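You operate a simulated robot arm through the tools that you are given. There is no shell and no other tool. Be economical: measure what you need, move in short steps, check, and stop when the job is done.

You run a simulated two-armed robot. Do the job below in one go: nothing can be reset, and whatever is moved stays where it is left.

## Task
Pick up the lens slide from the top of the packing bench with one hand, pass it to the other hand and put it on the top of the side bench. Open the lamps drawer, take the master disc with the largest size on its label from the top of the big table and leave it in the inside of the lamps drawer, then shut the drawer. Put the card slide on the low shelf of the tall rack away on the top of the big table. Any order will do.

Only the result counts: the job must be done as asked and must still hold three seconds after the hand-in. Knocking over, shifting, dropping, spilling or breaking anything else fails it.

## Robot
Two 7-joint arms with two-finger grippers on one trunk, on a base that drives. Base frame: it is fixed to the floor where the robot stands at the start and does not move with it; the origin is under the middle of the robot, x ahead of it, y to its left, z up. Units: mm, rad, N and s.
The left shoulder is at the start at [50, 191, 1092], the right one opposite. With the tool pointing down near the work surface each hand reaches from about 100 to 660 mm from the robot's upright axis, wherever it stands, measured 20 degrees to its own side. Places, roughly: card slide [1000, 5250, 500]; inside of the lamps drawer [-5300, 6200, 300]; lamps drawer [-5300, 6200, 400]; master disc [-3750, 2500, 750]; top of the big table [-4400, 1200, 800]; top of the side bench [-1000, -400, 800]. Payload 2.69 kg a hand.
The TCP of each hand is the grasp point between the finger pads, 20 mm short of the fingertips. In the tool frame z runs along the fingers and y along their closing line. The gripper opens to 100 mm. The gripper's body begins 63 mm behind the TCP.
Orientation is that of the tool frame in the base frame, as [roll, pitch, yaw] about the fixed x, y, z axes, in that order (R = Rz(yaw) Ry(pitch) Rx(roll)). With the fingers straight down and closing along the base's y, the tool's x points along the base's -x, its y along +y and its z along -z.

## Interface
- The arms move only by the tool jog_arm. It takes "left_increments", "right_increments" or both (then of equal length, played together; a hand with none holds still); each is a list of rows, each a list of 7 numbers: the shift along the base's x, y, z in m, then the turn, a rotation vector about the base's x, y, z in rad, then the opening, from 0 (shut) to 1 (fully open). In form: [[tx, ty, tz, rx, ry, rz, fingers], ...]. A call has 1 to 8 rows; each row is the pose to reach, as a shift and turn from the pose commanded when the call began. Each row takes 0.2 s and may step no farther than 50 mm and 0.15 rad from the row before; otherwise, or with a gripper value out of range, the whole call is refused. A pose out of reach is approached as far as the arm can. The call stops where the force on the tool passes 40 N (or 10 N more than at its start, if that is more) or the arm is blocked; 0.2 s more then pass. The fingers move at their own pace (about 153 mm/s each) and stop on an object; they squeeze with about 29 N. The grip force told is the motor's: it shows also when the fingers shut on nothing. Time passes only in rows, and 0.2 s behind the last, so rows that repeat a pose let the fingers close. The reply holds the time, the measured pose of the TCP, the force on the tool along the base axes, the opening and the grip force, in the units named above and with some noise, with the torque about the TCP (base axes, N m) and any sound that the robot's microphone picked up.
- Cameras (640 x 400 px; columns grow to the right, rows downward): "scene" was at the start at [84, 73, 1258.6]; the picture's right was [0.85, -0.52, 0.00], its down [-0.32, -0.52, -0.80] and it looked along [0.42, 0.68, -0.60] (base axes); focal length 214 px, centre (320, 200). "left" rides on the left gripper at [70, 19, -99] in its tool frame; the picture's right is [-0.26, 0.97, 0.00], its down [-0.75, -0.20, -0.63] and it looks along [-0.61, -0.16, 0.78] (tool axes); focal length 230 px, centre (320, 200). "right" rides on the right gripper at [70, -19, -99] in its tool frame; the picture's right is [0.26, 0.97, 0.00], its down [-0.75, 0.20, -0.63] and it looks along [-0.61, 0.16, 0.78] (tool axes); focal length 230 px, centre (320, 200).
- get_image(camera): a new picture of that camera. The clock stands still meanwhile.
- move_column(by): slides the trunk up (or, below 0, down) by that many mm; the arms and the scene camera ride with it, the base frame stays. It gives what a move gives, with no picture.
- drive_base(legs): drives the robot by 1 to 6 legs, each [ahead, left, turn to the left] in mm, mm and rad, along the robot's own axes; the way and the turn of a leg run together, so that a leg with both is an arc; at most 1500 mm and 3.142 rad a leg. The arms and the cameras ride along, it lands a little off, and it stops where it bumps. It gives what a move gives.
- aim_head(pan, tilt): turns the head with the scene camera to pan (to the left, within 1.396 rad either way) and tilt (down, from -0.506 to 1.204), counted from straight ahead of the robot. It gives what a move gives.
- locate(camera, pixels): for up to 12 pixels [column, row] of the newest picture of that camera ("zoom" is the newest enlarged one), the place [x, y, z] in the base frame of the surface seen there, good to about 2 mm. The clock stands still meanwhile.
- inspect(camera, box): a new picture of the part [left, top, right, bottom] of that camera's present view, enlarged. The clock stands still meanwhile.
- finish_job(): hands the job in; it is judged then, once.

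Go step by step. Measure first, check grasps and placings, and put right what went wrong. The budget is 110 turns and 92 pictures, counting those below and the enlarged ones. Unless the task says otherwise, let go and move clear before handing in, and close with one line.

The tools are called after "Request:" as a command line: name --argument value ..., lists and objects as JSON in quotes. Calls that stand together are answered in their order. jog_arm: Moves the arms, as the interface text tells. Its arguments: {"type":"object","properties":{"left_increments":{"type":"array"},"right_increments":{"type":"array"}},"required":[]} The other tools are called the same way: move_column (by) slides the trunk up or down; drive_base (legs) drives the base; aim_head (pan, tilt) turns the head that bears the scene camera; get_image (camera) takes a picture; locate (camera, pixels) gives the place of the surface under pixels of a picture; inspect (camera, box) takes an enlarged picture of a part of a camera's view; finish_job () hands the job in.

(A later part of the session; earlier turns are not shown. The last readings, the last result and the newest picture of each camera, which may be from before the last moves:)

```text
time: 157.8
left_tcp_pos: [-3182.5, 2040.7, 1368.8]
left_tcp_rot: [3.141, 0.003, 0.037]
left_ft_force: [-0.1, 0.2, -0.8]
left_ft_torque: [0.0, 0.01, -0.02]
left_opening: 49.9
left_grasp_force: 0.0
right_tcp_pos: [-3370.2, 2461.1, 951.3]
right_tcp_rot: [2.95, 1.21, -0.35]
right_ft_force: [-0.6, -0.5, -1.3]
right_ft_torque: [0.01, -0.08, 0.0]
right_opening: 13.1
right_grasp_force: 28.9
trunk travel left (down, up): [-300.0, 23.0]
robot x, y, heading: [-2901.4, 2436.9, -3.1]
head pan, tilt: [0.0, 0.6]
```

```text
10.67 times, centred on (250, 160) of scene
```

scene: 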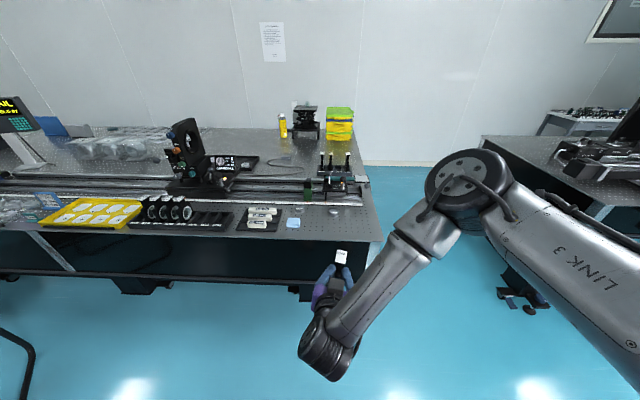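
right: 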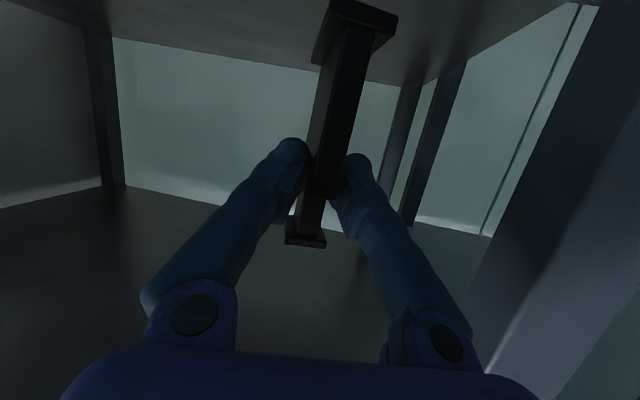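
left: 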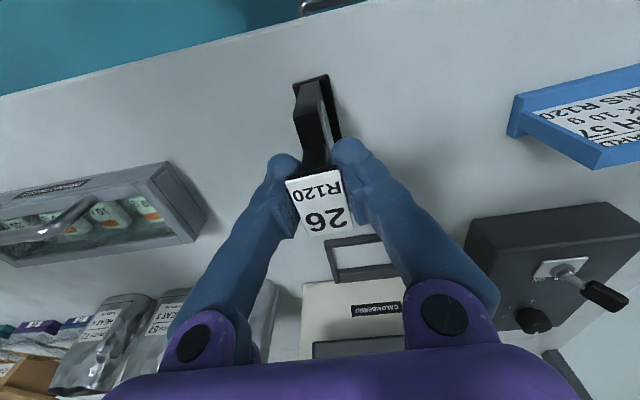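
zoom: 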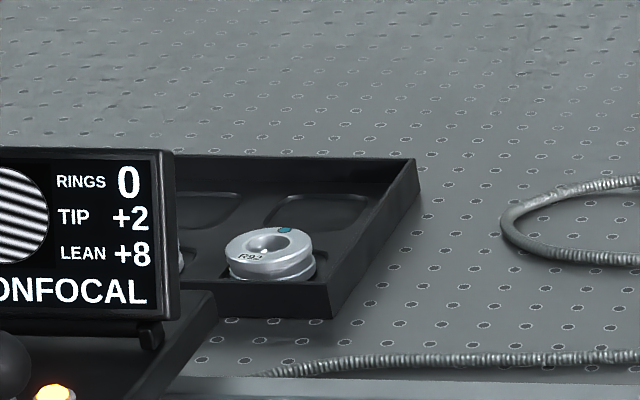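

Two master discs: 10.00 mm and 5.00 mm (the tray disc is an R-marked lens). First I place the card slide on the bare corner near [-3760,2570]; drive closer.

Request:
drive_base --legs '[[0, -90, -0.04], [250, 0, 0]]'

Request:
jog_arm --right_increments '[[-0.04, 0, 0.02, 0, 0, 0, 0], [-0.08, 0, 0.02, 0, 0, 0, 0], [-0.12, 0, 0.02, 0, 0, 0, 0]]'

Request:
get_image --camera "scene"

Request:
get_image --camera "right"

```text
time: 160.6
left_tcp_pos: [-3452.3, 2144.2, 1368.5]
left_tcp_rot: [3.141, 0.001, -0.014]
left_ft_force: [0.1, -0.1, -0.5]
left_ft_torque: [-0.05, -0.02, 0.01]
left_opening: 49.7
left_grasp_force: 0.1
right_tcp_pos: [-3618.7, 2572.5, 950.6]
right_tcp_rot: [2.951, 1.211, -0.399]
right_ft_force: [-0.5, 0.1, -1.6]
right_ft_torque: [-0.02, -0.06, 0.0]
right_opening: 13.5
right_grasp_force: 28.7
trunk travel left (down, up): [-300.0, 23.0]
robot x, y, heading: [-3148.4, 2526.8, 3.138]
head pan, tilt: [0.0, 0.6]
```

```text
time: 161.4
left_tcp_pos: [-3452.1, 2144.0, 1368.5]
left_tcp_rot: [3.141, 0.001, -0.014]
left_ft_force: [-0.8, 0.3, 0.7]
left_ft_torque: [-0.03, 0.0, 0.03]
left_opening: 50.0
left_grasp_force: 0.0
right_tcp_pos: [-3739.1, 2572.8, 969.1]
right_tcp_rot: [2.951, 1.21, -0.396]
right_ft_force: [-0.3, -0.6, -1.4]
right_ft_torque: [-0.01, -0.05, -0.03]
right_opening: 13.3
right_grasp_force: 28.8
trunk travel left (down, up): [-300.0, 23.0]
robot x, y, heading: [-3150.6, 2524.0, 3.138]
head pan, tilt: [0.0, 0.6]
```

```text
39 pictures are left
```

scene: 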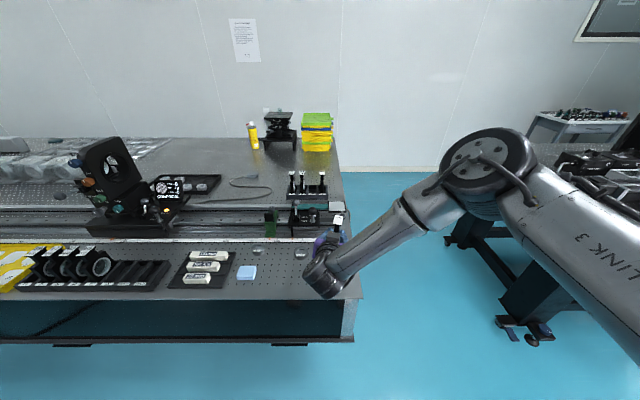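

```text
38 pictures are left
```

right: 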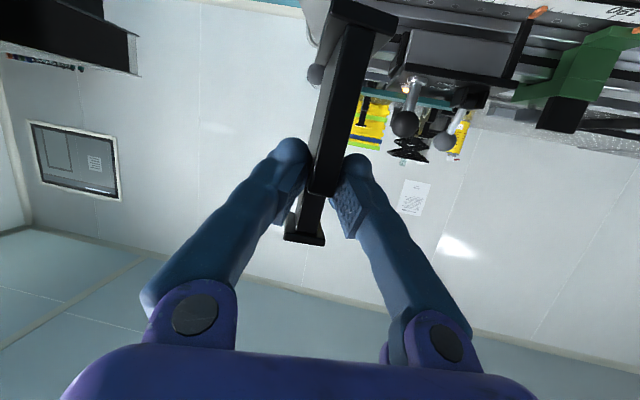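

Request:
locate --camera "right" --pixels '[[335, 15], [393, 32], [323, 28], [316, 180], [333, 185], [322, 75], [290, 235], [322, 240], [420, 10], [380, 50], [340, 12]]'

Request:
inspect --camera "scene" --box '[230, 200, 380, 310]'

```text
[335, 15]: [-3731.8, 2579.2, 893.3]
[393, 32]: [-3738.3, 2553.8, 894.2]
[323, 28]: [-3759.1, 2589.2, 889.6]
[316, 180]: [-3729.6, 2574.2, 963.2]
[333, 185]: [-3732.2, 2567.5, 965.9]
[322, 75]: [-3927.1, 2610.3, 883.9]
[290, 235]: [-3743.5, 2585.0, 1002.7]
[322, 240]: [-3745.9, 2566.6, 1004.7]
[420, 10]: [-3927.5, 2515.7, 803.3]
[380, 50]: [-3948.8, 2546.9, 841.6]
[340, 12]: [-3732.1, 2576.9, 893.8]
```

```text
3.64 times, centred on (305, 255) of scene
```

zoom: 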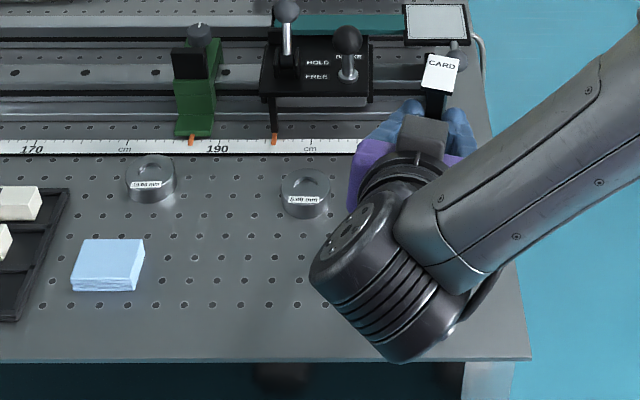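

Slide level; foot bottom ≈885 over bare tabletop (800). Lower 82 mm, then feel for contact.

Request:
jog_arm --right_increments '[[0, 0, -0.04, 0, 0, 0, 0], [0, 0, -0.07, 0, 0, 0, 0], [0, 0, -0.079, 0, 0, 0, 0], [0, 0, -0.081, 0, 0, 0, 0], [0, 0, -0.083, 0, 0, 0, 0]]'

Request:
jog_arm --right_increments '[[0, 0, -0.001, 0, 0, 0, 0], [0, 0, -0.002, 0, 0, 0, 0]]'

```text
time: 162.6
left_tcp_pos: [-3450.9, 2144.2, 1370.4]
left_tcp_rot: [3.141, 0.002, -0.013]
left_ft_force: [0.7, 1.2, 0.5]
left_ft_torque: [0.0, 0.02, 0.01]
left_opening: 49.9
left_grasp_force: 0.1
right_tcp_pos: [-3738.3, 2572.7, 886.3]
right_tcp_rot: [2.95, 1.21, -0.398]
right_ft_force: [1.2, 0.2, -1.7]
right_ft_torque: [-0.01, -0.04, 0.04]
right_opening: 13.4
right_grasp_force: 29.1
trunk travel left (down, up): [-300.0, 23.0]
robot x, y, heading: [-3146.5, 2524.7, 3.136]
head pan, tilt: [0.0, 0.6]
```

```text
time: 163.2
left_tcp_pos: [-3450.7, 2144.0, 1368.5]
left_tcp_rot: [-3.14, 0.002, -0.011]
left_ft_force: [0.1, 0.3, 0.7]
left_ft_torque: [-0.01, 0.03, 0.0]
left_opening: 50.0
left_grasp_force: 0.0
right_tcp_pos: [-3738.0, 2572.0, 887.4]
right_tcp_rot: [2.949, 1.209, -0.399]
right_ft_force: [-0.6, 0.1, -2.3]
right_ft_torque: [0.01, -0.02, 0.01]
right_opening: 13.1
right_grasp_force: 28.7
trunk travel left (down, up): [-300.0, 23.0]
robot x, y, heading: [-3150.8, 2527.3, 3.141]
head pan, tilt: [0.0, 0.6]
```

Request:
jog_arm --right_increments '[[0, 0, -0.001, 0, 0, 0, 0], [0, 0, -0.002, 0, 0, 0, 0], [0, 0, -0.003, 0, 0, 0, 0], [0, 0, -0.004, 0, 0, 0, 0]]'

Request:
inspect --camera "right" --box '[260, 0, 460, 100]'

```text
time: 164.2
left_tcp_pos: [-3451.0, 2144.3, 1369.0]
left_tcp_rot: [-3.141, 0.003, -0.014]
left_ft_force: [0.0, 0.7, 1.1]
left_ft_torque: [0.0, 0.01, -0.02]
left_opening: 50.0
left_grasp_force: 0.0
right_tcp_pos: [-3738.6, 2570.7, 882.5]
right_tcp_rot: [2.947, 1.211, -0.401]
right_ft_force: [1.3, 0.7, 2.0]
right_ft_torque: [0.01, -0.2, -0.06]
right_opening: 13.3
right_grasp_force: 28.9
trunk travel left (down, up): [-300.0, 23.0]
robot x, y, heading: [-3150.9, 2528.1, 3.134]
head pan, tilt: [0.0, 0.6]
```

```text
3.20 times, centred on (360, 50) of right
```

zoom: 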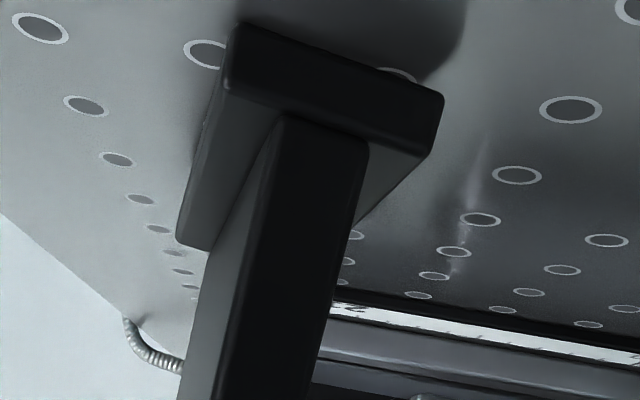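

Request:
jog_arm --right_increments '[[0, 0, -0.001, 0, 0, 0, 0], [0, 0, -0.001, 0, 0, 0, 0.3], [0, 0, -0.001, 0, 0, 0, 0.6], [0, 0, -0.001, 0, 0, 0, 0.8], [0.03, -0.006, -0.001, 0, 0, 0, 0.8], [0.07, -0.014, 0.0, 0, 0, 0, 0.8], [0.11, -0.02, 0.02, 0, 0, 0, 0.8], [0.15, -0.03, 0.06, 0, 0, 0, 0.8]]'

Request:
get_image --camera "right"

```text
refused: row 8 steps farther than a row can; nothing moved
```

```text
35 pictures are left
```

right: 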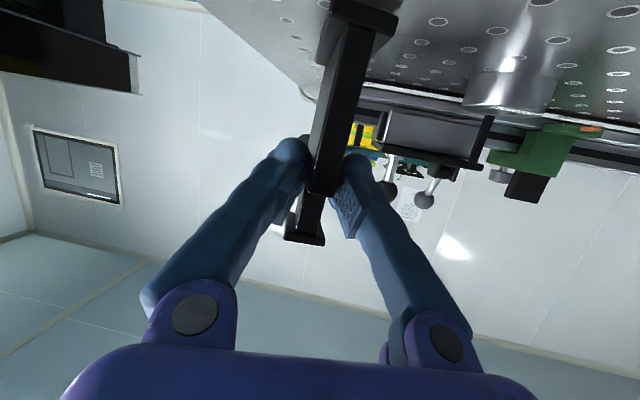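

Request:
jog_arm --right_increments '[[0, 0, -0.001, 0, 0, 0, 0], [0, 0, -0.001, 0, 0, 0, 0.3], [0, 0, -0.001, 0, 0, 0, 0.6], [0, 0, -0.001, 0, 0, 0, 0.8], [0.03, -0.006, -0.001, 0, 0, 0, 0.8], [0.07, -0.014, 0.0, 0, 0, 0, 0.8], [0.11, -0.02, 0.02, 0, 0, 0, 0.8], [0.14, -0.026, 0.05, 0, 0, 0, 0.8]]'

Request:
get_image --camera "right"

```text
time: 166.0
left_tcp_pos: [-3450.4, 2143.5, 1368.7]
left_tcp_rot: [-3.141, 0.004, -0.012]
left_ft_force: [-0.2, -0.7, 0.1]
left_ft_torque: [-0.02, 0.01, -0.02]
left_opening: 49.9
left_grasp_force: 0.0
right_tcp_pos: [-3594.7, 2542.7, 933.8]
right_tcp_rot: [2.95, 1.212, -0.398]
right_ft_force: [0.4, -0.1, 0.0]
right_ft_torque: [0.01, 0.03, -0.03]
right_opening: 80.0
right_grasp_force: 0.1
trunk travel left (down, up): [-300.0, 23.0]
robot x, y, heading: [-3151.0, 2530.1, 3.135]
head pan, tilt: [0.0, 0.6]
```

```text
34 pictures are left
```

right: 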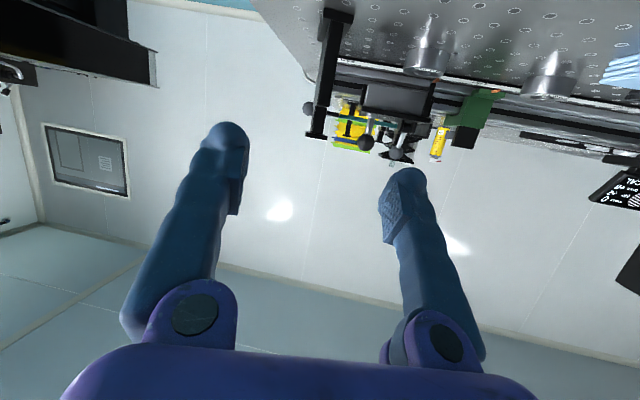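

The card slide stands on the table. Now the discs: I move the right hand up and clear, and bring the left hand over the discs for a close look.

Request:
jog_arm --right_increments '[[0.04, 0, 0.03, 0, 0, 0, 0.8], [0.06, 0.02, 0.07, 0, 0, 0, 0.8], [0.06, 0.05, 0.11, 0, 0, 0, 0.8], [0.06, 0.09, 0.15, 0, 0, 0, 0.8], [0.06, 0.13, 0.18, 0, 0, 0, 0.8]]' --left_increments '[[-0.03, 0.03, -0.03, 0, 0, 0, 1], [-0.06, 0.06, -0.06, 0, 0, 0, 1], [-0.09, 0.09, -0.09, 0, 0, 0, 1], [-0.12, 0.12, -0.12, 0, 0, 0, 1], [-0.15, 0.14, -0.15, 0, 0, 0, 1]]'

Request:
drive_base --legs '[[80, 40, 0]]'

Request:
get_image --camera "left"

Request:
get_image --camera "scene"

```text
refused: row 1 steps farther than a row can; nothing moved
```

```text
time: 167.1
left_tcp_pos: [-3530.7, 2103.9, 1370.0]
left_tcp_rot: [-3.142, 0.0, -0.014]
left_ft_force: [-1.1, -1.2, 0.6]
left_ft_torque: [-0.01, -0.03, 0.03]
left_opening: 49.8
left_grasp_force: 0.0
right_tcp_pos: [-3672.8, 2503.9, 933.4]
right_tcp_rot: [2.95, 1.21, -0.4]
right_ft_force: [-0.2, 0.3, 0.5]
right_ft_torque: [-0.02, 0.04, -0.01]
right_opening: 80.0
right_grasp_force: 0.0
trunk travel left (down, up): [-300.0, 23.0]
robot x, y, heading: [-3227.4, 2490.1, 3.138]
head pan, tilt: [0.0, 0.6]
```

```text
33 pictures are left
```

left: 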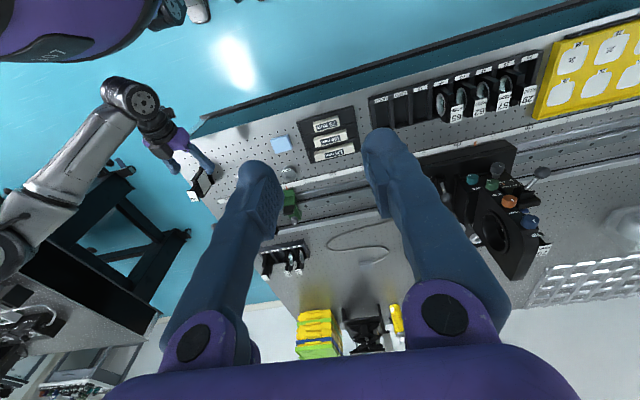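

```text
32 pictures are left
```

scene: 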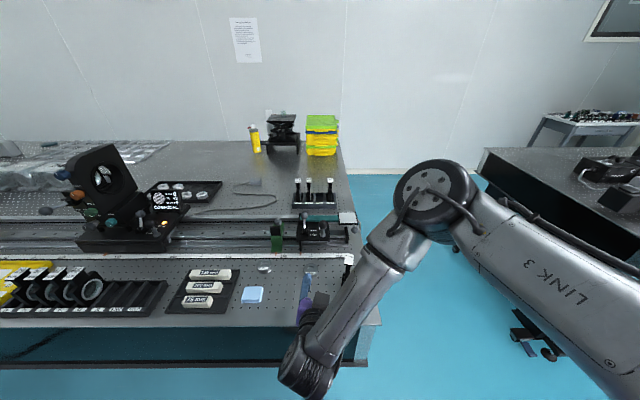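

The drive ran while the jog was refused, but forces are ~0 and the slide shows no contact. I retract the right hand carefully now.

Request:
jog_arm --right_increments '[[0.035, -0.01, 0.02, 0, 0, 0, 0.8], [0.06, -0.01, 0.05, 0, 0, 0, 0.8], [0.06, -0.01, 0.09, 0, 0, 0, 0.8], [0.06, -0.01, 0.13, 0, 0, 0, 0.8], [0.06, 0.02, 0.16, 0, 0, 0, 0.8], [0.06, 0.06, 0.17, 0, 0, 0, 0.8], [0.06, 0.1, 0.17, 0, 0, 0, 0.8], [0.06, 0.14, 0.17, 0, 0, 0, 0.8]]' --left_increments '[[-0.025, 0.025, -0.03, 0, 0, 0, 1], [-0.05, 0.05, -0.06, 0, 0, 0, 1], [-0.075, 0.075, -0.09, 0, 0, 0, 1], [-0.1, 0.1, -0.12, 0, 0, 0, 1], [-0.125, 0.125, -0.15, 0, 0, 0, 1], [-0.15, 0.15, -0.18, 0, 0, 0, 1], [-0.17, 0.17, -0.21, 0, 0, 0, 1], [-0.19, 0.19, -0.24, 0, 0, 0, 1]]'

Request:
get_image --camera "left"

```text
time: 168.9
left_tcp_pos: [-3721.3, 2296.7, 1131.1]
left_tcp_rot: [-3.141, 0.003, -0.015]
left_ft_force: [-1.2, 0.6, -0.9]
left_ft_torque: [-0.01, -0.05, 0.0]
left_opening: 100.2
left_grasp_force: 0.1
right_tcp_pos: [-3629.0, 2627.7, 1094.2]
right_tcp_rot: [2.953, 1.209, -0.401]
right_ft_force: [-0.4, -0.4, -0.1]
right_ft_torque: [0.0, -0.01, 0.0]
right_opening: 79.9
right_grasp_force: 0.0
right hand out of reach, approached as far as the arm can: row 8
trunk travel left (down, up): [-300.0, 23.0]
robot x, y, heading: [-3227.6, 2488.1, 3.136]
head pan, tilt: [0.0, 0.6]
```

```text
31 pictures are left
```

left: 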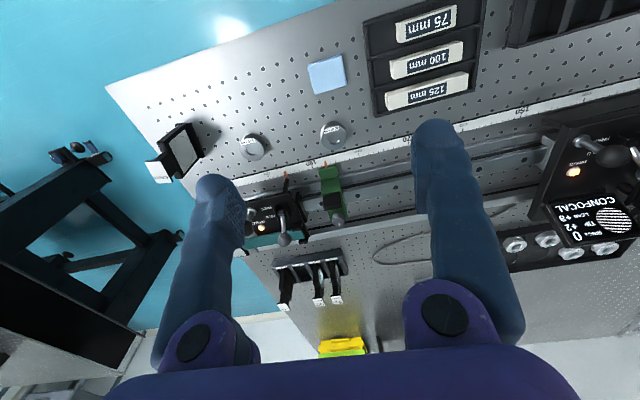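

Request:
inspect --camera "left" --box '[220, 105, 370, 175]'

Request:
locate --camera "zoom" --pixels '[[440, 115], [525, 110], [480, 75], [485, 160], [480, 115], [90, 180], [170, 180], [130, 150]]'

```text
4.27 times, centred on (295, 140) of left
```

zoom: 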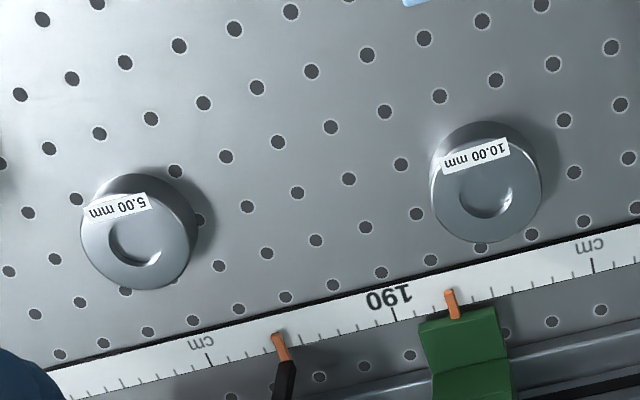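

```text
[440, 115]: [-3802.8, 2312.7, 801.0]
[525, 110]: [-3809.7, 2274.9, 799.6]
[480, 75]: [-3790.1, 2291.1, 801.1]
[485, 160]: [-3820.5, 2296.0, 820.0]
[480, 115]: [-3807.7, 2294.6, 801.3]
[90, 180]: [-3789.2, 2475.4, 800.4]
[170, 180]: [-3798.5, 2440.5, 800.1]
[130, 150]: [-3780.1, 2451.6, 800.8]
```

10.00 mm vs 5.00 mm is clear. I'll also check the tray behind (left px 515–600, 240) to be sure those aren't master discs.

Request:
inspect --camera "left" --box '[490, 170, 640, 275]'

Request:
inspect --camera "left" --box '[300, 105, 366, 160]'

Request:
locate --camera "zoom" --pixels '[[180, 130], [395, 150], [290, 300], [265, 160], [345, 250], [210, 250], [375, 250], [300, 110], [300, 200]]'

```text
3.81 times, centred on (565, 222) of left
```

zoom: 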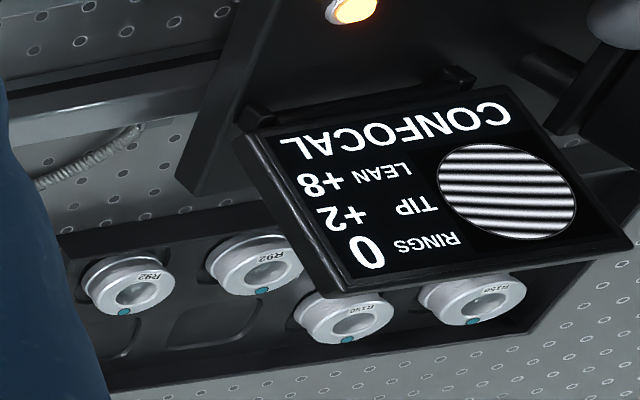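

```text
7.27 times, centred on (333, 132) of left
```

zoom: 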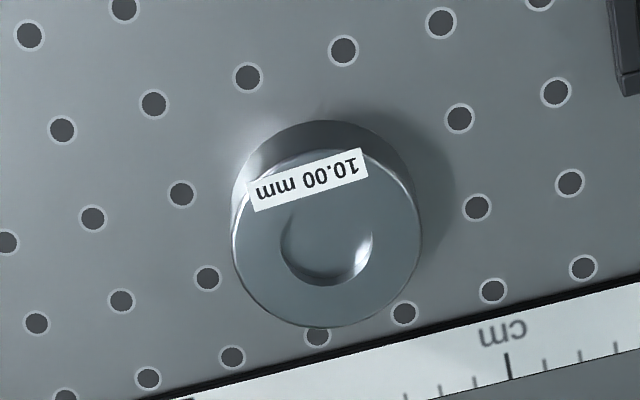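

```text
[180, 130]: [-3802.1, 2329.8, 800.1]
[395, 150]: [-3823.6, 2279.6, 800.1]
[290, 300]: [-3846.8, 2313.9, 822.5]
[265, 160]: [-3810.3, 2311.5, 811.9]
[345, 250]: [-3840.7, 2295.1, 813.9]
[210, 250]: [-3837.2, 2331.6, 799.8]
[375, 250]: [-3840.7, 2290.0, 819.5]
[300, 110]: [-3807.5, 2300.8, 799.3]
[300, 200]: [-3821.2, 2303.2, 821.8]
```

The tray holds R-marked lenses, so the 10.00 mm disc is the target: centre ≈[-3832,2300], top z≈821. I move the left hand above it.

Request:
jog_arm --left_increments '[[-0.03, 0, -0.03, 0, 0, 0, 1], [-0.06, 0, -0.06, 0, 0, 0, 1], [-0.09, 0.002, -0.09, 0, 0, 0, 1], [-0.11, 0.003, -0.13, 0, 0, 0, 1], [-0.11, 0.003, -0.17, 0, 0, 0, 1], [-0.11, 0.003, -0.21, 0, 0, 0, 1], [-0.11, 0.003, -0.24, 0, 0, 0, 1]]'

Request:
get_image --camera "left"

```text
time: 170.5
left_tcp_pos: [-3751.0, 2230.5, 959.5]
left_tcp_rot: [3.14, 0.004, -0.015]
left_ft_force: [0.0, -0.8, -0.2]
left_ft_torque: [-0.01, -0.02, 0.01]
left_opening: 100.1
left_grasp_force: 0.0
left hand out of reach, approached as far as the arm can: row 2, 3, 4, 5, 6, 7
right_tcp_pos: [-3628.8, 2629.4, 1094.4]
right_tcp_rot: [2.951, 1.212, -0.402]
right_ft_force: [0.3, 0.4, -0.2]
right_ft_torque: [-0.01, -0.01, 0.03]
right_opening: 80.0
right_grasp_force: 0.0
trunk travel left (down, up): [-300.0, 23.0]
robot x, y, heading: [-3230.0, 2486.1, 3.135]
head pan, tilt: [0.0, 0.6]
```

```text
27 pictures are left
```

left: 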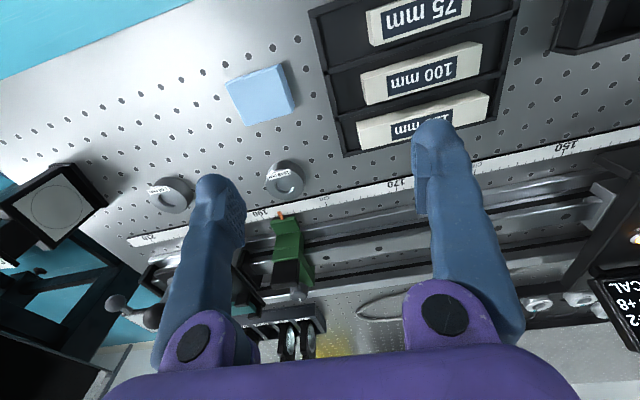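

The raised trunk limits reach. I raise both hands, lower the trunk 150 mm, and drive 55 mm closer.

Request:
jog_arm --left_increments '[[0, 0, 0.04, 0, 0, 0, 1], [0, 0, 0.08, 0, 0, 0, 1], [0, 0, 0.12, 0, 0, 0, 1], [0, 0, 0.15, 0, 0, 0, 1]]' --right_increments '[[0, 0, 0.04, 0, 0, 0, 0.8], [0, 0, 0.08, 0, 0, 0, 0.8], [0, 0, 0.12, 0, 0, 0, 0.8], [0, 0, 0.15, 0, 0, 0, 0.8]]'

Request:
move_column --by -150

Request:
drive_base --legs '[[55, 0, 0]]'

```text
time: 171.5
left_tcp_pos: [-3752.5, 2236.9, 1114.3]
left_tcp_rot: [3.141, 0.003, -0.016]
left_ft_force: [-0.3, 0.3, -0.7]
left_ft_torque: [-0.01, -0.01, 0.0]
left_opening: 99.9
left_grasp_force: 0.1
right_tcp_pos: [-3627.9, 2627.9, 1242.7]
right_tcp_rot: [2.953, 1.21, -0.399]
right_ft_force: [-0.6, -0.7, -0.6]
right_ft_torque: [-0.01, 0.0, 0.01]
right_opening: 80.1
right_grasp_force: 0.1
right hand out of reach, approached as far as the arm can: row 1, 2, 3
trunk travel left (down, up): [-300.0, 23.0]
robot x, y, heading: [-3227.2, 2486.9, 3.136]
head pan, tilt: [0.0, 0.6]
```

```text
time: 173.3
left_tcp_pos: [-3752.8, 2235.7, 963.5]
left_tcp_rot: [-3.141, 0.004, -0.014]
left_ft_force: [0.3, 0.0, -0.5]
left_ft_torque: [-0.02, 0.0, -0.03]
left_opening: 100.0
left_grasp_force: 0.1
right_tcp_pos: [-3629.9, 2626.7, 1093.5]
right_tcp_rot: [2.952, 1.209, -0.402]
right_ft_force: [-0.5, 0.2, -0.4]
right_ft_torque: [0.0, -0.01, -0.04]
right_opening: 80.0
right_grasp_force: 0.0
trunk travel left (down, up): [-150.0, 173.0]
robot x, y, heading: [-3222.9, 2486.7, 3.136]
head pan, tilt: [0.0, 0.6]
```

```text
time: 174.2
left_tcp_pos: [-3809.4, 2237.8, 963.1]
left_tcp_rot: [3.141, 0.002, -0.015]
left_ft_force: [0.3, -0.4, -0.4]
left_ft_torque: [-0.06, -0.01, 0.03]
left_opening: 100.0
left_grasp_force: 0.1
right_tcp_pos: [-3685.6, 2628.2, 1092.9]
right_tcp_rot: [2.953, 1.208, -0.4]
right_ft_force: [-0.1, -0.9, 0.1]
right_ft_torque: [-0.01, 0.02, 0.01]
right_opening: 79.9
right_grasp_force: 0.0
trunk travel left (down, up): [-150.0, 173.0]
robot x, y, heading: [-3283.9, 2488.5, 3.137]
head pan, tilt: [0.0, 0.6]
```

Request:
jog_arm --left_increments '[[-0.011, 0.031, 0, 0, 0, 0, 1], [-0.022, 0.062, 0, 0, 0, 0, 1], [-0.022, 0.062, -0.04, 0, 0, 0, 1], [-0.022, 0.062, -0.075, 0, 0, 0, 1]]'

Request:
get_image --camera "left"

```text
time: 175.2
left_tcp_pos: [-3812.5, 2283.2, 896.7]
left_tcp_rot: [-3.139, 0.002, -0.015]
left_ft_force: [-0.8, 1.0, 0.5]
left_ft_torque: [-0.02, 0.04, 0.06]
left_opening: 100.1
left_grasp_force: 0.0
left hand out of reach, approached as far as the arm can: row 2, 3, 4
right_tcp_pos: [-3684.3, 2628.0, 1092.1]
right_tcp_rot: [2.951, 1.21, -0.402]
right_ft_force: [-0.2, 0.3, -0.7]
right_ft_torque: [-0.01, -0.01, -0.01]
right_opening: 80.2
right_grasp_force: 0.1
trunk travel left (down, up): [-150.0, 173.0]
robot x, y, heading: [-3283.1, 2483.0, 3.132]
head pan, tilt: [0.0, 0.6]
```

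```text
26 pictures are left
```

left: 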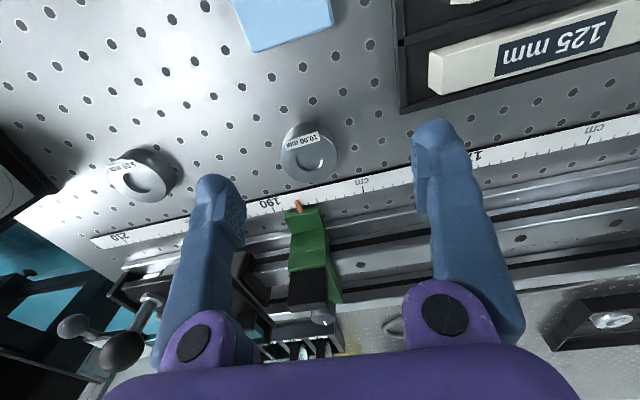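

The left arm can't reach further to its right; I shift the base 90 mm right so the target lies more to its left.

Request:
drive_base --legs '[[0, -90, 0]]'

Request:
locate --camera "left" --pixels '[[310, 160], [285, 160], [335, 155], [320, 178], [300, 135], [298, 205], [292, 240]]'

```text
time: 176.7
left_tcp_pos: [-3812.7, 2372.7, 896.5]
left_tcp_rot: [3.141, 0.005, -0.016]
left_ft_force: [0.4, 0.9, 0.4]
left_ft_torque: [-0.04, 0.02, 0.01]
left_opening: 100.0
left_grasp_force: 0.1
right_tcp_pos: [-3684.5, 2716.6, 1092.2]
right_tcp_rot: [2.95, 1.21, -0.403]
right_ft_force: [-1.2, -0.5, 0.6]
right_ft_torque: [0.02, 0.01, 0.01]
right_opening: 79.8
right_grasp_force: 0.0
trunk travel left (down, up): [-150.0, 173.0]
robot x, y, heading: [-3281.2, 2574.1, 3.131]
head pan, tilt: [0.0, 0.6]
```

```text
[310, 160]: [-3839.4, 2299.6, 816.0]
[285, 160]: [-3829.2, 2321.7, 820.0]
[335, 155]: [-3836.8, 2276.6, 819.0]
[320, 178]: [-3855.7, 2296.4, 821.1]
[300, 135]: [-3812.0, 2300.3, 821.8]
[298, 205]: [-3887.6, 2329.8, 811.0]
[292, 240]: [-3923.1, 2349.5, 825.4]
```

Disc centre [-3834,2299], ⌀≈46, top 820.

Request:
jog_arm --left_increments '[[-0.01, -0.037, 0, 0, 0, 0, 1], [-0.021, -0.073, 0, 0, 0, 0, 1], [-0.021, -0.073, -0.025, 0, 0, 0, 1], [-0.021, -0.073, -0.025, 0, 0, 0, 1]]'

```text
time: 177.7
left_tcp_pos: [-3832.9, 2297.9, 871.7]
left_tcp_rot: [3.142, 0.004, -0.018]
left_ft_force: [0.3, 0.1, 0.6]
left_ft_torque: [0.04, 0.01, -0.02]
left_opening: 99.8
left_grasp_force: 0.1
right_tcp_pos: [-3683.5, 2715.6, 1092.2]
right_tcp_rot: [2.951, 1.208, -0.402]
right_ft_force: [0.0, -0.2, -0.5]
right_ft_torque: [0.0, 0.02, -0.02]
right_opening: 80.1
right_grasp_force: 0.0
trunk travel left (down, up): [-150.0, 173.0]
robot x, y, heading: [-3278.7, 2575.3, 3.136]
head pan, tilt: [0.0, 0.6]
```

Request:
jog_arm --left_increments '[[0, 0, -0.03, 0, 0, 0, 1], [0, 0, -0.047, 0, 0, 0, 1], [0, 0, -0.047, 0, 0, 0, 0.7], [0, 0, -0.047, 0, 0, 0, 0.4], [0, 0, -0.047, 0, 0, 0, 0.1], [0, 0, -0.047, 0, 0, 0, 0], [0, 0, -0.047, 0, 0, 0, 0]]'

Request:
get_image --camera "left"

```text
time: 179.3
left_tcp_pos: [-3834.3, 2297.8, 825.0]
left_tcp_rot: [-3.141, 0.003, -0.015]
left_ft_force: [0.4, 0.2, -0.8]
left_ft_torque: [0.02, 0.03, 0.01]
left_opening: 48.5
left_grasp_force: 29.2
right_tcp_pos: [-3684.7, 2716.5, 1093.2]
right_tcp_rot: [2.951, 1.209, -0.401]
right_ft_force: [0.1, 0.6, 0.3]
right_ft_torque: [0.02, -0.03, -0.04]
right_opening: 80.1
right_grasp_force: 0.0
trunk travel left (down, up): [-150.0, 173.0]
robot x, y, heading: [-3279.6, 2574.7, 3.132]
head pan, tilt: [0.0, 0.6]
```

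```text
25 pictures are left
```

left: 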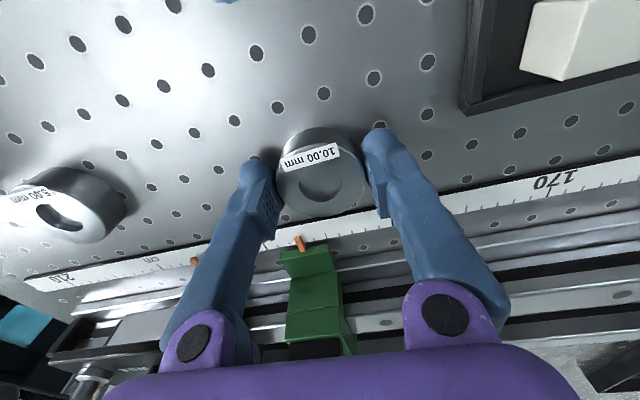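

Disc gripped (48.5 mm, 29 N). Lift, pull back, and drive off.

Request:
jog_arm --left_increments '[[0, 0, 0.03, 0, 0, 0, 0], [0, 0, 0.07, 0, 0, 0, 0], [0, 0, 0.11, 0, 0, 0, 0], [0, 0, 0.15, 0, 0, 0, 0], [0.04, -0.02, 0.16, 0, 0, 0, 0], [0.08, -0.04, 0.16, 0, 0, 0, 0], [0.12, -0.06, 0.16, 0, 0, 0, 0]]'

Request:
drive_base --legs '[[-450, 0, 0], [0, -1350, 0], [0, -1300, 0]]'

Request:
aim_head --pan -0.3 --tilt 0.35

Request:
get_image --camera "scene"

```text
time: 180.9
left_tcp_pos: [-3708.9, 2240.8, 987.2]
left_tcp_rot: [-3.14, 0.004, -0.016]
left_ft_force: [0.0, -0.2, -2.3]
left_ft_torque: [-0.01, 0.04, -0.01]
left_opening: 48.4
left_grasp_force: 29.0
right_tcp_pos: [-3683.0, 2715.1, 1093.4]
right_tcp_rot: [2.953, 1.212, -0.4]
right_ft_force: [0.2, -0.9, 0.1]
right_ft_torque: [0.01, -0.01, -0.02]
right_opening: 79.9
right_grasp_force: 0.0
trunk travel left (down, up): [-150.0, 173.0]
robot x, y, heading: [-3282.8, 2578.6, 3.135]
head pan, tilt: [0.0, 0.6]
```

```text
time: 206.8
left_tcp_pos: [-3331.2, 4889.5, 986.2]
left_tcp_rot: [-3.14, 0.004, 0.072]
left_ft_force: [0.8, -0.4, -1.9]
left_ft_torque: [-0.01, -0.01, -0.01]
left_opening: 48.5
left_grasp_force: 29.1
right_tcp_pos: [-3346.5, 5365.8, 1093.6]
right_tcp_rot: [2.951, 1.21, -0.315]
right_ft_force: [0.5, 0.4, 0.4]
right_ft_torque: [0.03, 0.04, 0.03]
right_opening: 80.3
right_grasp_force: 0.1
trunk travel left (down, up): [-150.0, 173.0]
robot x, y, heading: [-2932.4, 5264.6, -3.064]
head pan, tilt: [0.0, 0.6]
```

```text
time: 207.6
left_tcp_pos: [-3329.9, 4888.5, 985.8]
left_tcp_rot: [-3.14, 0.004, 0.072]
left_ft_force: [-0.1, -0.4, -2.1]
left_ft_torque: [0.03, -0.04, 0.02]
left_opening: 48.4
left_grasp_force: 29.1
right_tcp_pos: [-3345.5, 5366.4, 1092.8]
right_tcp_rot: [2.951, 1.209, -0.314]
right_ft_force: [0.3, -0.1, -0.3]
right_ft_torque: [0.01, -0.01, -0.02]
right_opening: 79.9
right_grasp_force: 0.0
trunk travel left (down, up): [-150.0, 173.0]
robot x, y, heading: [-2932.0, 5258.3, -3.064]
head pan, tilt: [-0.3, 0.351]
```

```text
24 pictures are left
```

scene: 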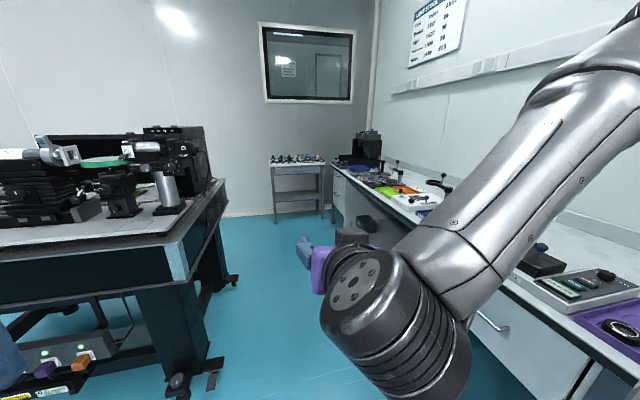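

Request:
locate --camera "scene" --pixels '[[490, 322], [560, 340], [215, 365], [180, 245], [360, 195], [345, 235], [275, 220], [620, 375], [530, 300], [375, 200]]'

Request:
inspect --camera "scene" --box '[310, 150, 470, 260]'

```text
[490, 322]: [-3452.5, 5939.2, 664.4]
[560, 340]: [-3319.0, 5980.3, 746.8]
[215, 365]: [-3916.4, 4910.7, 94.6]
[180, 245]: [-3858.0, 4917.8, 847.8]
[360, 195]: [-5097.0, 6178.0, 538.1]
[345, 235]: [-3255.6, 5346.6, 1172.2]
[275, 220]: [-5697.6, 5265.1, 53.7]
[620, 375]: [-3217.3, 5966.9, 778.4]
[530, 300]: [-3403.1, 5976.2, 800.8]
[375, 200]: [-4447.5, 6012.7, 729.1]
```

```text
3.64 times, centred on (390, 205) of scene
```

zoom: 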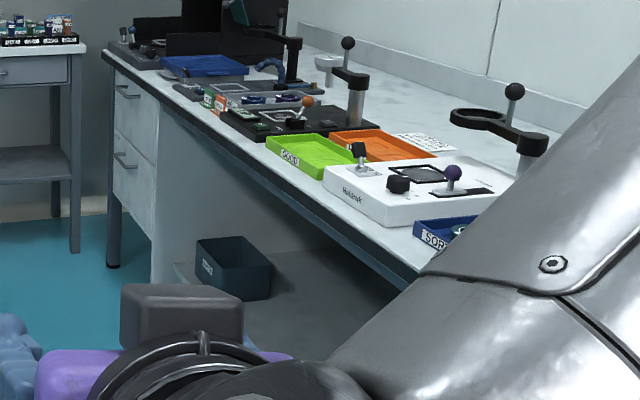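

The aisle between table 2 (y 4918) and the bench (y 5965) is about 1 m; the far-end two-drawer unit at x≈−5300 is the target. I drive down the aisle at y≈5470.

Request:
drive_base --legs '[[0, -215, -0.077], [1000, 0, 0]]'

Request:
get_image --camera "scene"

```text
time: 214.8
left_tcp_pos: [-4340.3, 5148.8, 990.7]
left_tcp_rot: [3.131, 0.011, -0.019]
left_ft_force: [0.4, 0.3, -1.9]
left_ft_torque: [-0.03, -0.05, -0.01]
left_opening: 48.6
left_grasp_force: 29.1
right_tcp_pos: [-4311.5, 5624.3, 1094.5]
right_tcp_rot: [2.921, 1.212, -0.433]
right_ft_force: [-0.4, 0.4, 0.0]
right_ft_torque: [0.0, 0.01, -0.04]
right_opening: 80.0
right_grasp_force: 0.1
trunk travel left (down, up): [-150.0, 173.0]
robot x, y, heading: [-3913.5, 5476.4, 3.132]
head pan, tilt: [-0.3, 0.351]
```

```text
22 pictures are left
```

scene: 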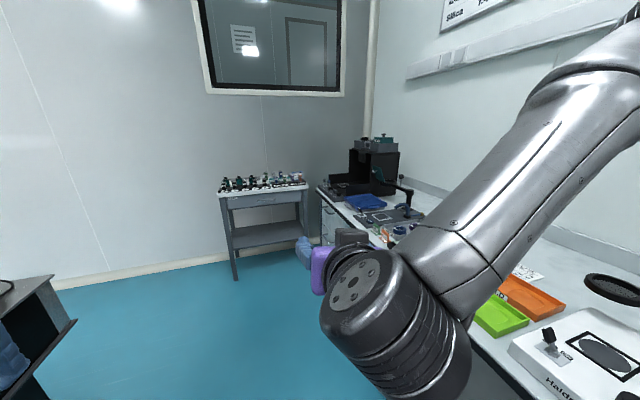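

Request:
locate --camera "scene" --pixels '[[50, 285], [75, 322], [235, 278], [222, 195], [305, 190], [320, 192], [330, 225], [370, 205], [400, 190], [328, 240], [305, 245]]'

```text
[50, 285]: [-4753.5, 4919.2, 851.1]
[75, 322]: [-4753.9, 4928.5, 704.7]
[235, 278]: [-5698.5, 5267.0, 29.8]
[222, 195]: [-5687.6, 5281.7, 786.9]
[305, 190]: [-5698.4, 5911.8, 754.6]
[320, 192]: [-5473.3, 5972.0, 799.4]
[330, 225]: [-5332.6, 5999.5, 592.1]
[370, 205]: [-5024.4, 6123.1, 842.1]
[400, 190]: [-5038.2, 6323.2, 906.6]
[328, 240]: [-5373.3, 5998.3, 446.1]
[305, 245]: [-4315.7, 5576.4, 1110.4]
```

Lower drawer front ≈[-5340,5999,446]; bench top z 800. I'll go to about [-5000,5300], turn to face the bench and look.

Request:
drive_base --legs '[[900, 0, 0], [180, 180, 0], [0, 0, -1.56], [0, 230, 0]]'

Request:
aim_head --pan 0.0 --tilt 0.8

Request:
get_image --camera "scene"

```text
time: 227.4
left_tcp_pos: [-5535.8, 5756.5, 985.1]
left_tcp_rot: [-3.141, 0.003, -1.629]
left_ft_force: [0.9, 0.3, -2.4]
left_ft_torque: [-0.01, -0.03, -0.01]
left_opening: 48.5
left_grasp_force: 29.0
right_tcp_pos: [-5061.7, 5710.4, 1092.6]
right_tcp_rot: [2.953, 1.21, -2.014]
right_ft_force: [0.0, 0.2, 0.1]
right_ft_torque: [0.01, 0.01, 0.02]
right_opening: 80.0
right_grasp_force: 0.1
trunk travel left (down, up): [-150.0, 173.0]
robot x, y, heading: [-5219.2, 5314.8, 1.515]
head pan, tilt: [-0.3, 0.351]
```

```text
time: 228.3
left_tcp_pos: [-5535.7, 5756.4, 986.1]
left_tcp_rot: [3.14, 0.002, -1.63]
left_ft_force: [-0.1, 0.6, -2.7]
left_ft_torque: [-0.03, -0.02, 0.0]
left_opening: 48.4
left_grasp_force: 28.9
right_tcp_pos: [-5062.4, 5709.1, 1092.7]
right_tcp_rot: [2.954, 1.21, -2.013]
right_ft_force: [0.2, 0.4, 0.0]
right_ft_torque: [-0.01, 0.01, 0.04]
right_opening: 79.8
right_grasp_force: 0.1
trunk travel left (down, up): [-150.0, 173.0]
robot x, y, heading: [-5218.8, 5315.7, 1.517]
head pan, tilt: [0.0, 0.799]
```

```text
21 pictures are left
```

scene: 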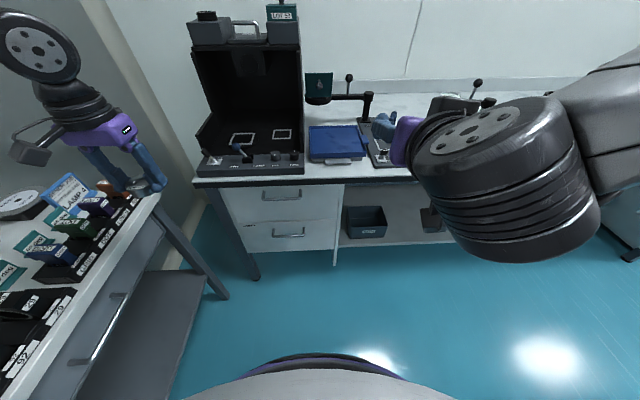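

Request:
inspect --camera "scene" --box '[200, 175, 360, 275]'

Request:
locate --camera "zoom" --pixels '[[320, 77], [290, 238], [355, 237], [420, 237], [355, 228], [330, 255], [200, 200], [540, 230], [290, 175], [355, 245], [400, 262], [360, 285]]'

```text
4.00 times, centred on (280, 225) of scene
```

zoom: 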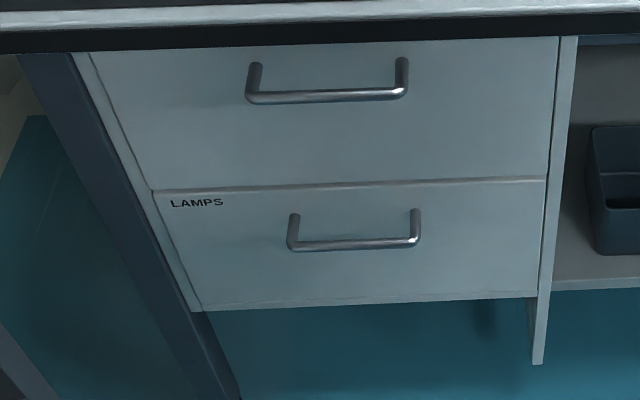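

```text
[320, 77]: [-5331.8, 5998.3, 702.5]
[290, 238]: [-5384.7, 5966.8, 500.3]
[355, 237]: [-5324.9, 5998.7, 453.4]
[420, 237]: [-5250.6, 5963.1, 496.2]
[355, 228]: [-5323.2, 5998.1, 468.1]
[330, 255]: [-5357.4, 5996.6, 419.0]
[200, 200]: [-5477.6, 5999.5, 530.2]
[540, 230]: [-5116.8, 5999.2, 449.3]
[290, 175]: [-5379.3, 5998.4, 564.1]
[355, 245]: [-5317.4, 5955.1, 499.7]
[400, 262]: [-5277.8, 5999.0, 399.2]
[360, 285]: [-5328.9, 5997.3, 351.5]
```

The LAMPS drawer is the lower one; its handle bar is at [-5317,5958,499], front y 5998. I roll the right wrist 90° so the fingers close vertically on the bar.

Request:
jog_arm --right_increments '[[0, 0, 0, -0.0328, -0.134, 0.051, 0.8], [0, 0, 0, -0.0656, -0.268, 0.102, 0.8], [0, 0, 0, -0.0984, -0.402, 0.153, 0.8], [0, 0, 0, -0.1312, -0.536, 0.204, 0.8], [0, 0, 0, -0.164, -0.67, 0.255, 0.8], [0, 0, 0, -0.1968, -0.804, 0.306, 0.8], [0, 0, 0, -0.2296, -0.938, 0.357, 0.8], [0, 0, 0, -0.2624, -1.072, 0.408, 0.8]]' --left_increments '[[0, 0, 0.02, 0, 0, 0, 0], [0, 0, 0.04, 0, 0, 0, 0], [0, 0, 0.06, 0, 0, 0, 0], [0, 0, 0.08, 0, 0, 0, 0], [0, 0, 0.1, 0, 0, 0, 0], [0, 0, 0.1, 0, 0, 0, 0], [0, 0, 0.1, 0, 0, 0, 0], [0, 0, 0.1, 0, 0, 0, 0]]'

Request:
jog_arm --right_increments '[[0, 0, 0, -0.0292, -0.1194, 0.0455, 0.8], [0, 0, 0, -0.0584, -0.2388, 0.091, 0.8], [0, 0, 0, -0.0876, -0.3582, 0.1365, 0.8]]'

Request:
move_column --by -150

```text
time: 230.1
left_tcp_pos: [-5535.7, 5757.5, 1085.8]
left_tcp_rot: [3.139, 0.005, -1.631]
left_ft_force: [-0.4, 0.1, -2.6]
left_ft_torque: [0.0, -0.02, -0.03]
left_opening: 48.2
left_grasp_force: 29.1
right_tcp_pos: [-5061.6, 5710.2, 1093.6]
right_tcp_rot: [-1.962, 0.431, -0.412]
right_ft_force: [-0.5, 1.1, 0.0]
right_ft_torque: [0.05, -0.02, -0.01]
right_opening: 79.8
right_grasp_force: 0.0
trunk travel left (down, up): [-150.0, 173.0]
robot x, y, heading: [-5219.3, 5314.7, 1.525]
head pan, tilt: [0.0, 0.799]
```

```text
time: 230.9
left_tcp_pos: [-5536.0, 5757.9, 1084.8]
left_tcp_rot: [3.139, 0.004, -1.63]
left_ft_force: [0.5, 0.3, -3.0]
left_ft_torque: [-0.03, 0.02, -0.02]
left_opening: 48.2
left_grasp_force: 29.2
right_tcp_pos: [-5062.0, 5709.6, 1093.2]
right_tcp_rot: [-1.925, 0.066, -0.267]
right_ft_force: [-0.2, -0.5, -0.3]
right_ft_torque: [0.0, 0.01, 0.02]
right_opening: 80.0
right_grasp_force: 0.0
trunk travel left (down, up): [-150.0, 173.0]
robot x, y, heading: [-5218.0, 5313.2, 1.52]
head pan, tilt: [0.0, 0.799]
```

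```text
time: 232.7
left_tcp_pos: [-5536.7, 5758.2, 935.4]
left_tcp_rot: [3.139, 0.003, -1.631]
left_ft_force: [0.1, 0.1, -2.2]
left_ft_torque: [0.0, 0.01, 0.03]
left_opening: 48.4
left_grasp_force: 29.5
right_tcp_pos: [-5061.2, 5709.3, 943.1]
right_tcp_rot: [-1.924, 0.067, -0.267]
right_ft_force: [0.6, 0.6, -0.5]
right_ft_torque: [0.0, -0.01, -0.02]
right_opening: 79.8
right_grasp_force: 0.1
trunk travel left (down, up): [0.0, 323.0]
robot x, y, heading: [-5218.8, 5312.4, 1.52]
head pan, tilt: [0.0, 0.799]
```

Orientation reached. I check where my base's front edge is (scene px (320,365)), since I must fit close to the open drawer.

Request:
get_image --camera "scene"

Request:
locate --camera "scene" --pixels '[[320, 370], [320, 385], [320, 398], [250, 385], [320, 360]]'

```text
19 pictures are left
```

scene: 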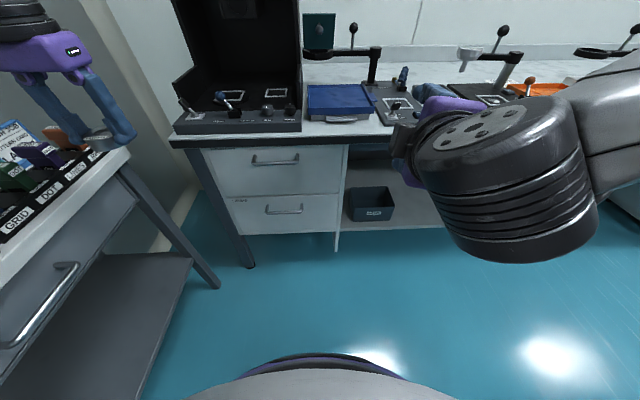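

```text
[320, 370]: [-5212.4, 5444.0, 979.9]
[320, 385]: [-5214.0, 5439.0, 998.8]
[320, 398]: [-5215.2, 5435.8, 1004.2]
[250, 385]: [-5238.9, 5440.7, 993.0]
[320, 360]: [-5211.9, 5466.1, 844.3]
```

My trunk's front is only ~150 mm ahead of the axis, so I can get close. I lower the right hand to handle height.

Request:
jog_arm --right_increments '[[-0.02, 0, -0.045, 0, 0, 0, 0.6], [-0.04, 0, -0.09, 0, 0, 0, 0.6], [-0.06, 0, -0.135, 0, 0, 0, 0.6], [-0.08, 0, -0.18, 0, 0, 0, 0.6], [-0.1, 0, -0.225, 0, 0, 0, 0.6], [-0.12, 0, -0.27, 0, 0, 0, 0.6], [-0.14, 0, -0.315, 0, 0, 0, 0.6], [-0.16, 0, -0.36, 0, 0, 0, 0.6]]'

Request:
jog_arm --right_increments '[[-0.02, 0, -0.04, 0, 0, 0, 0.6], [-0.04, 0, -0.075, 0, 0, 0, 0.6]]'

```text
time: 234.5
left_tcp_pos: [-5536.4, 5757.6, 935.4]
left_tcp_rot: [3.14, 0.003, -1.63]
left_ft_force: [-0.3, 0.3, -2.6]
left_ft_torque: [0.0, 0.01, 0.01]
left_opening: 48.2
left_grasp_force: 29.2
right_tcp_pos: [-5222.2, 5705.0, 584.7]
right_tcp_rot: [-1.925, 0.067, -0.267]
right_ft_force: [-0.5, -0.3, -0.8]
right_ft_torque: [0.02, -0.02, 0.01]
right_opening: 59.8
right_grasp_force: 0.0
trunk travel left (down, up): [0.0, 323.0]
robot x, y, heading: [-5216.2, 5312.0, 1.52]
head pan, tilt: [0.0, 0.799]
```

```text
time: 235.1
left_tcp_pos: [-5536.4, 5757.2, 935.5]
left_tcp_rot: [3.14, 0.003, -1.631]
left_ft_force: [-0.5, -0.2, -3.1]
left_ft_torque: [-0.02, 0.02, -0.04]
left_opening: 48.1
left_grasp_force: 28.8
right_tcp_pos: [-5261.6, 5710.0, 508.6]
right_tcp_rot: [-1.925, 0.068, -0.268]
right_ft_force: [0.8, 0.8, 0.6]
right_ft_torque: [-0.01, 0.0, 0.02]
right_opening: 59.9
right_grasp_force: 0.0
trunk travel left (down, up): [0.0, 323.0]
robot x, y, heading: [-5218.0, 5317.7, 1.521]
head pan, tilt: [0.0, 0.799]
```

Request:
drive_base --legs '[[145, 0, 0]]'

Request:
get_image --camera "right"

```text
time: 236.4
left_tcp_pos: [-5528.2, 5905.6, 934.9]
left_tcp_rot: [3.14, 0.003, -1.63]
left_ft_force: [0.6, 0.2, -2.9]
left_ft_torque: [0.0, 0.05, -0.01]
left_opening: 48.3
left_grasp_force: 29.3
right_tcp_pos: [-5253.4, 5856.4, 507.3]
right_tcp_rot: [-1.924, 0.069, -0.268]
right_ft_force: [0.1, 0.4, 0.5]
right_ft_torque: [0.01, 0.01, -0.01]
right_opening: 60.0
right_grasp_force: 0.1
trunk travel left (down, up): [0.0, 323.0]
robot x, y, heading: [-5208.8, 5461.2, 1.522]
head pan, tilt: [0.0, 0.799]
```

```text
18 pictures are left
```

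right: 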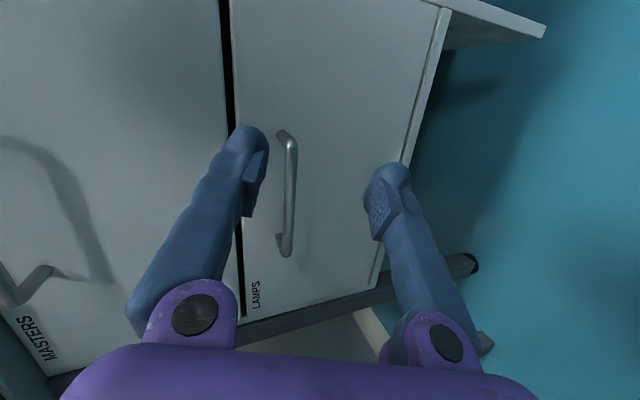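

Request:
locate --camera "right" --pixels '[[293, 150], [290, 180], [289, 210], [286, 235], [284, 138], [330, 190]]'

```text
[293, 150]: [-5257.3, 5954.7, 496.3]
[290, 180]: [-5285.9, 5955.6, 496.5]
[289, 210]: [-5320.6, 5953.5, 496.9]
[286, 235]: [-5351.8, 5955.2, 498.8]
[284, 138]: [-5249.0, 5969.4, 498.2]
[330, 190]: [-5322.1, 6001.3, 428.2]
```

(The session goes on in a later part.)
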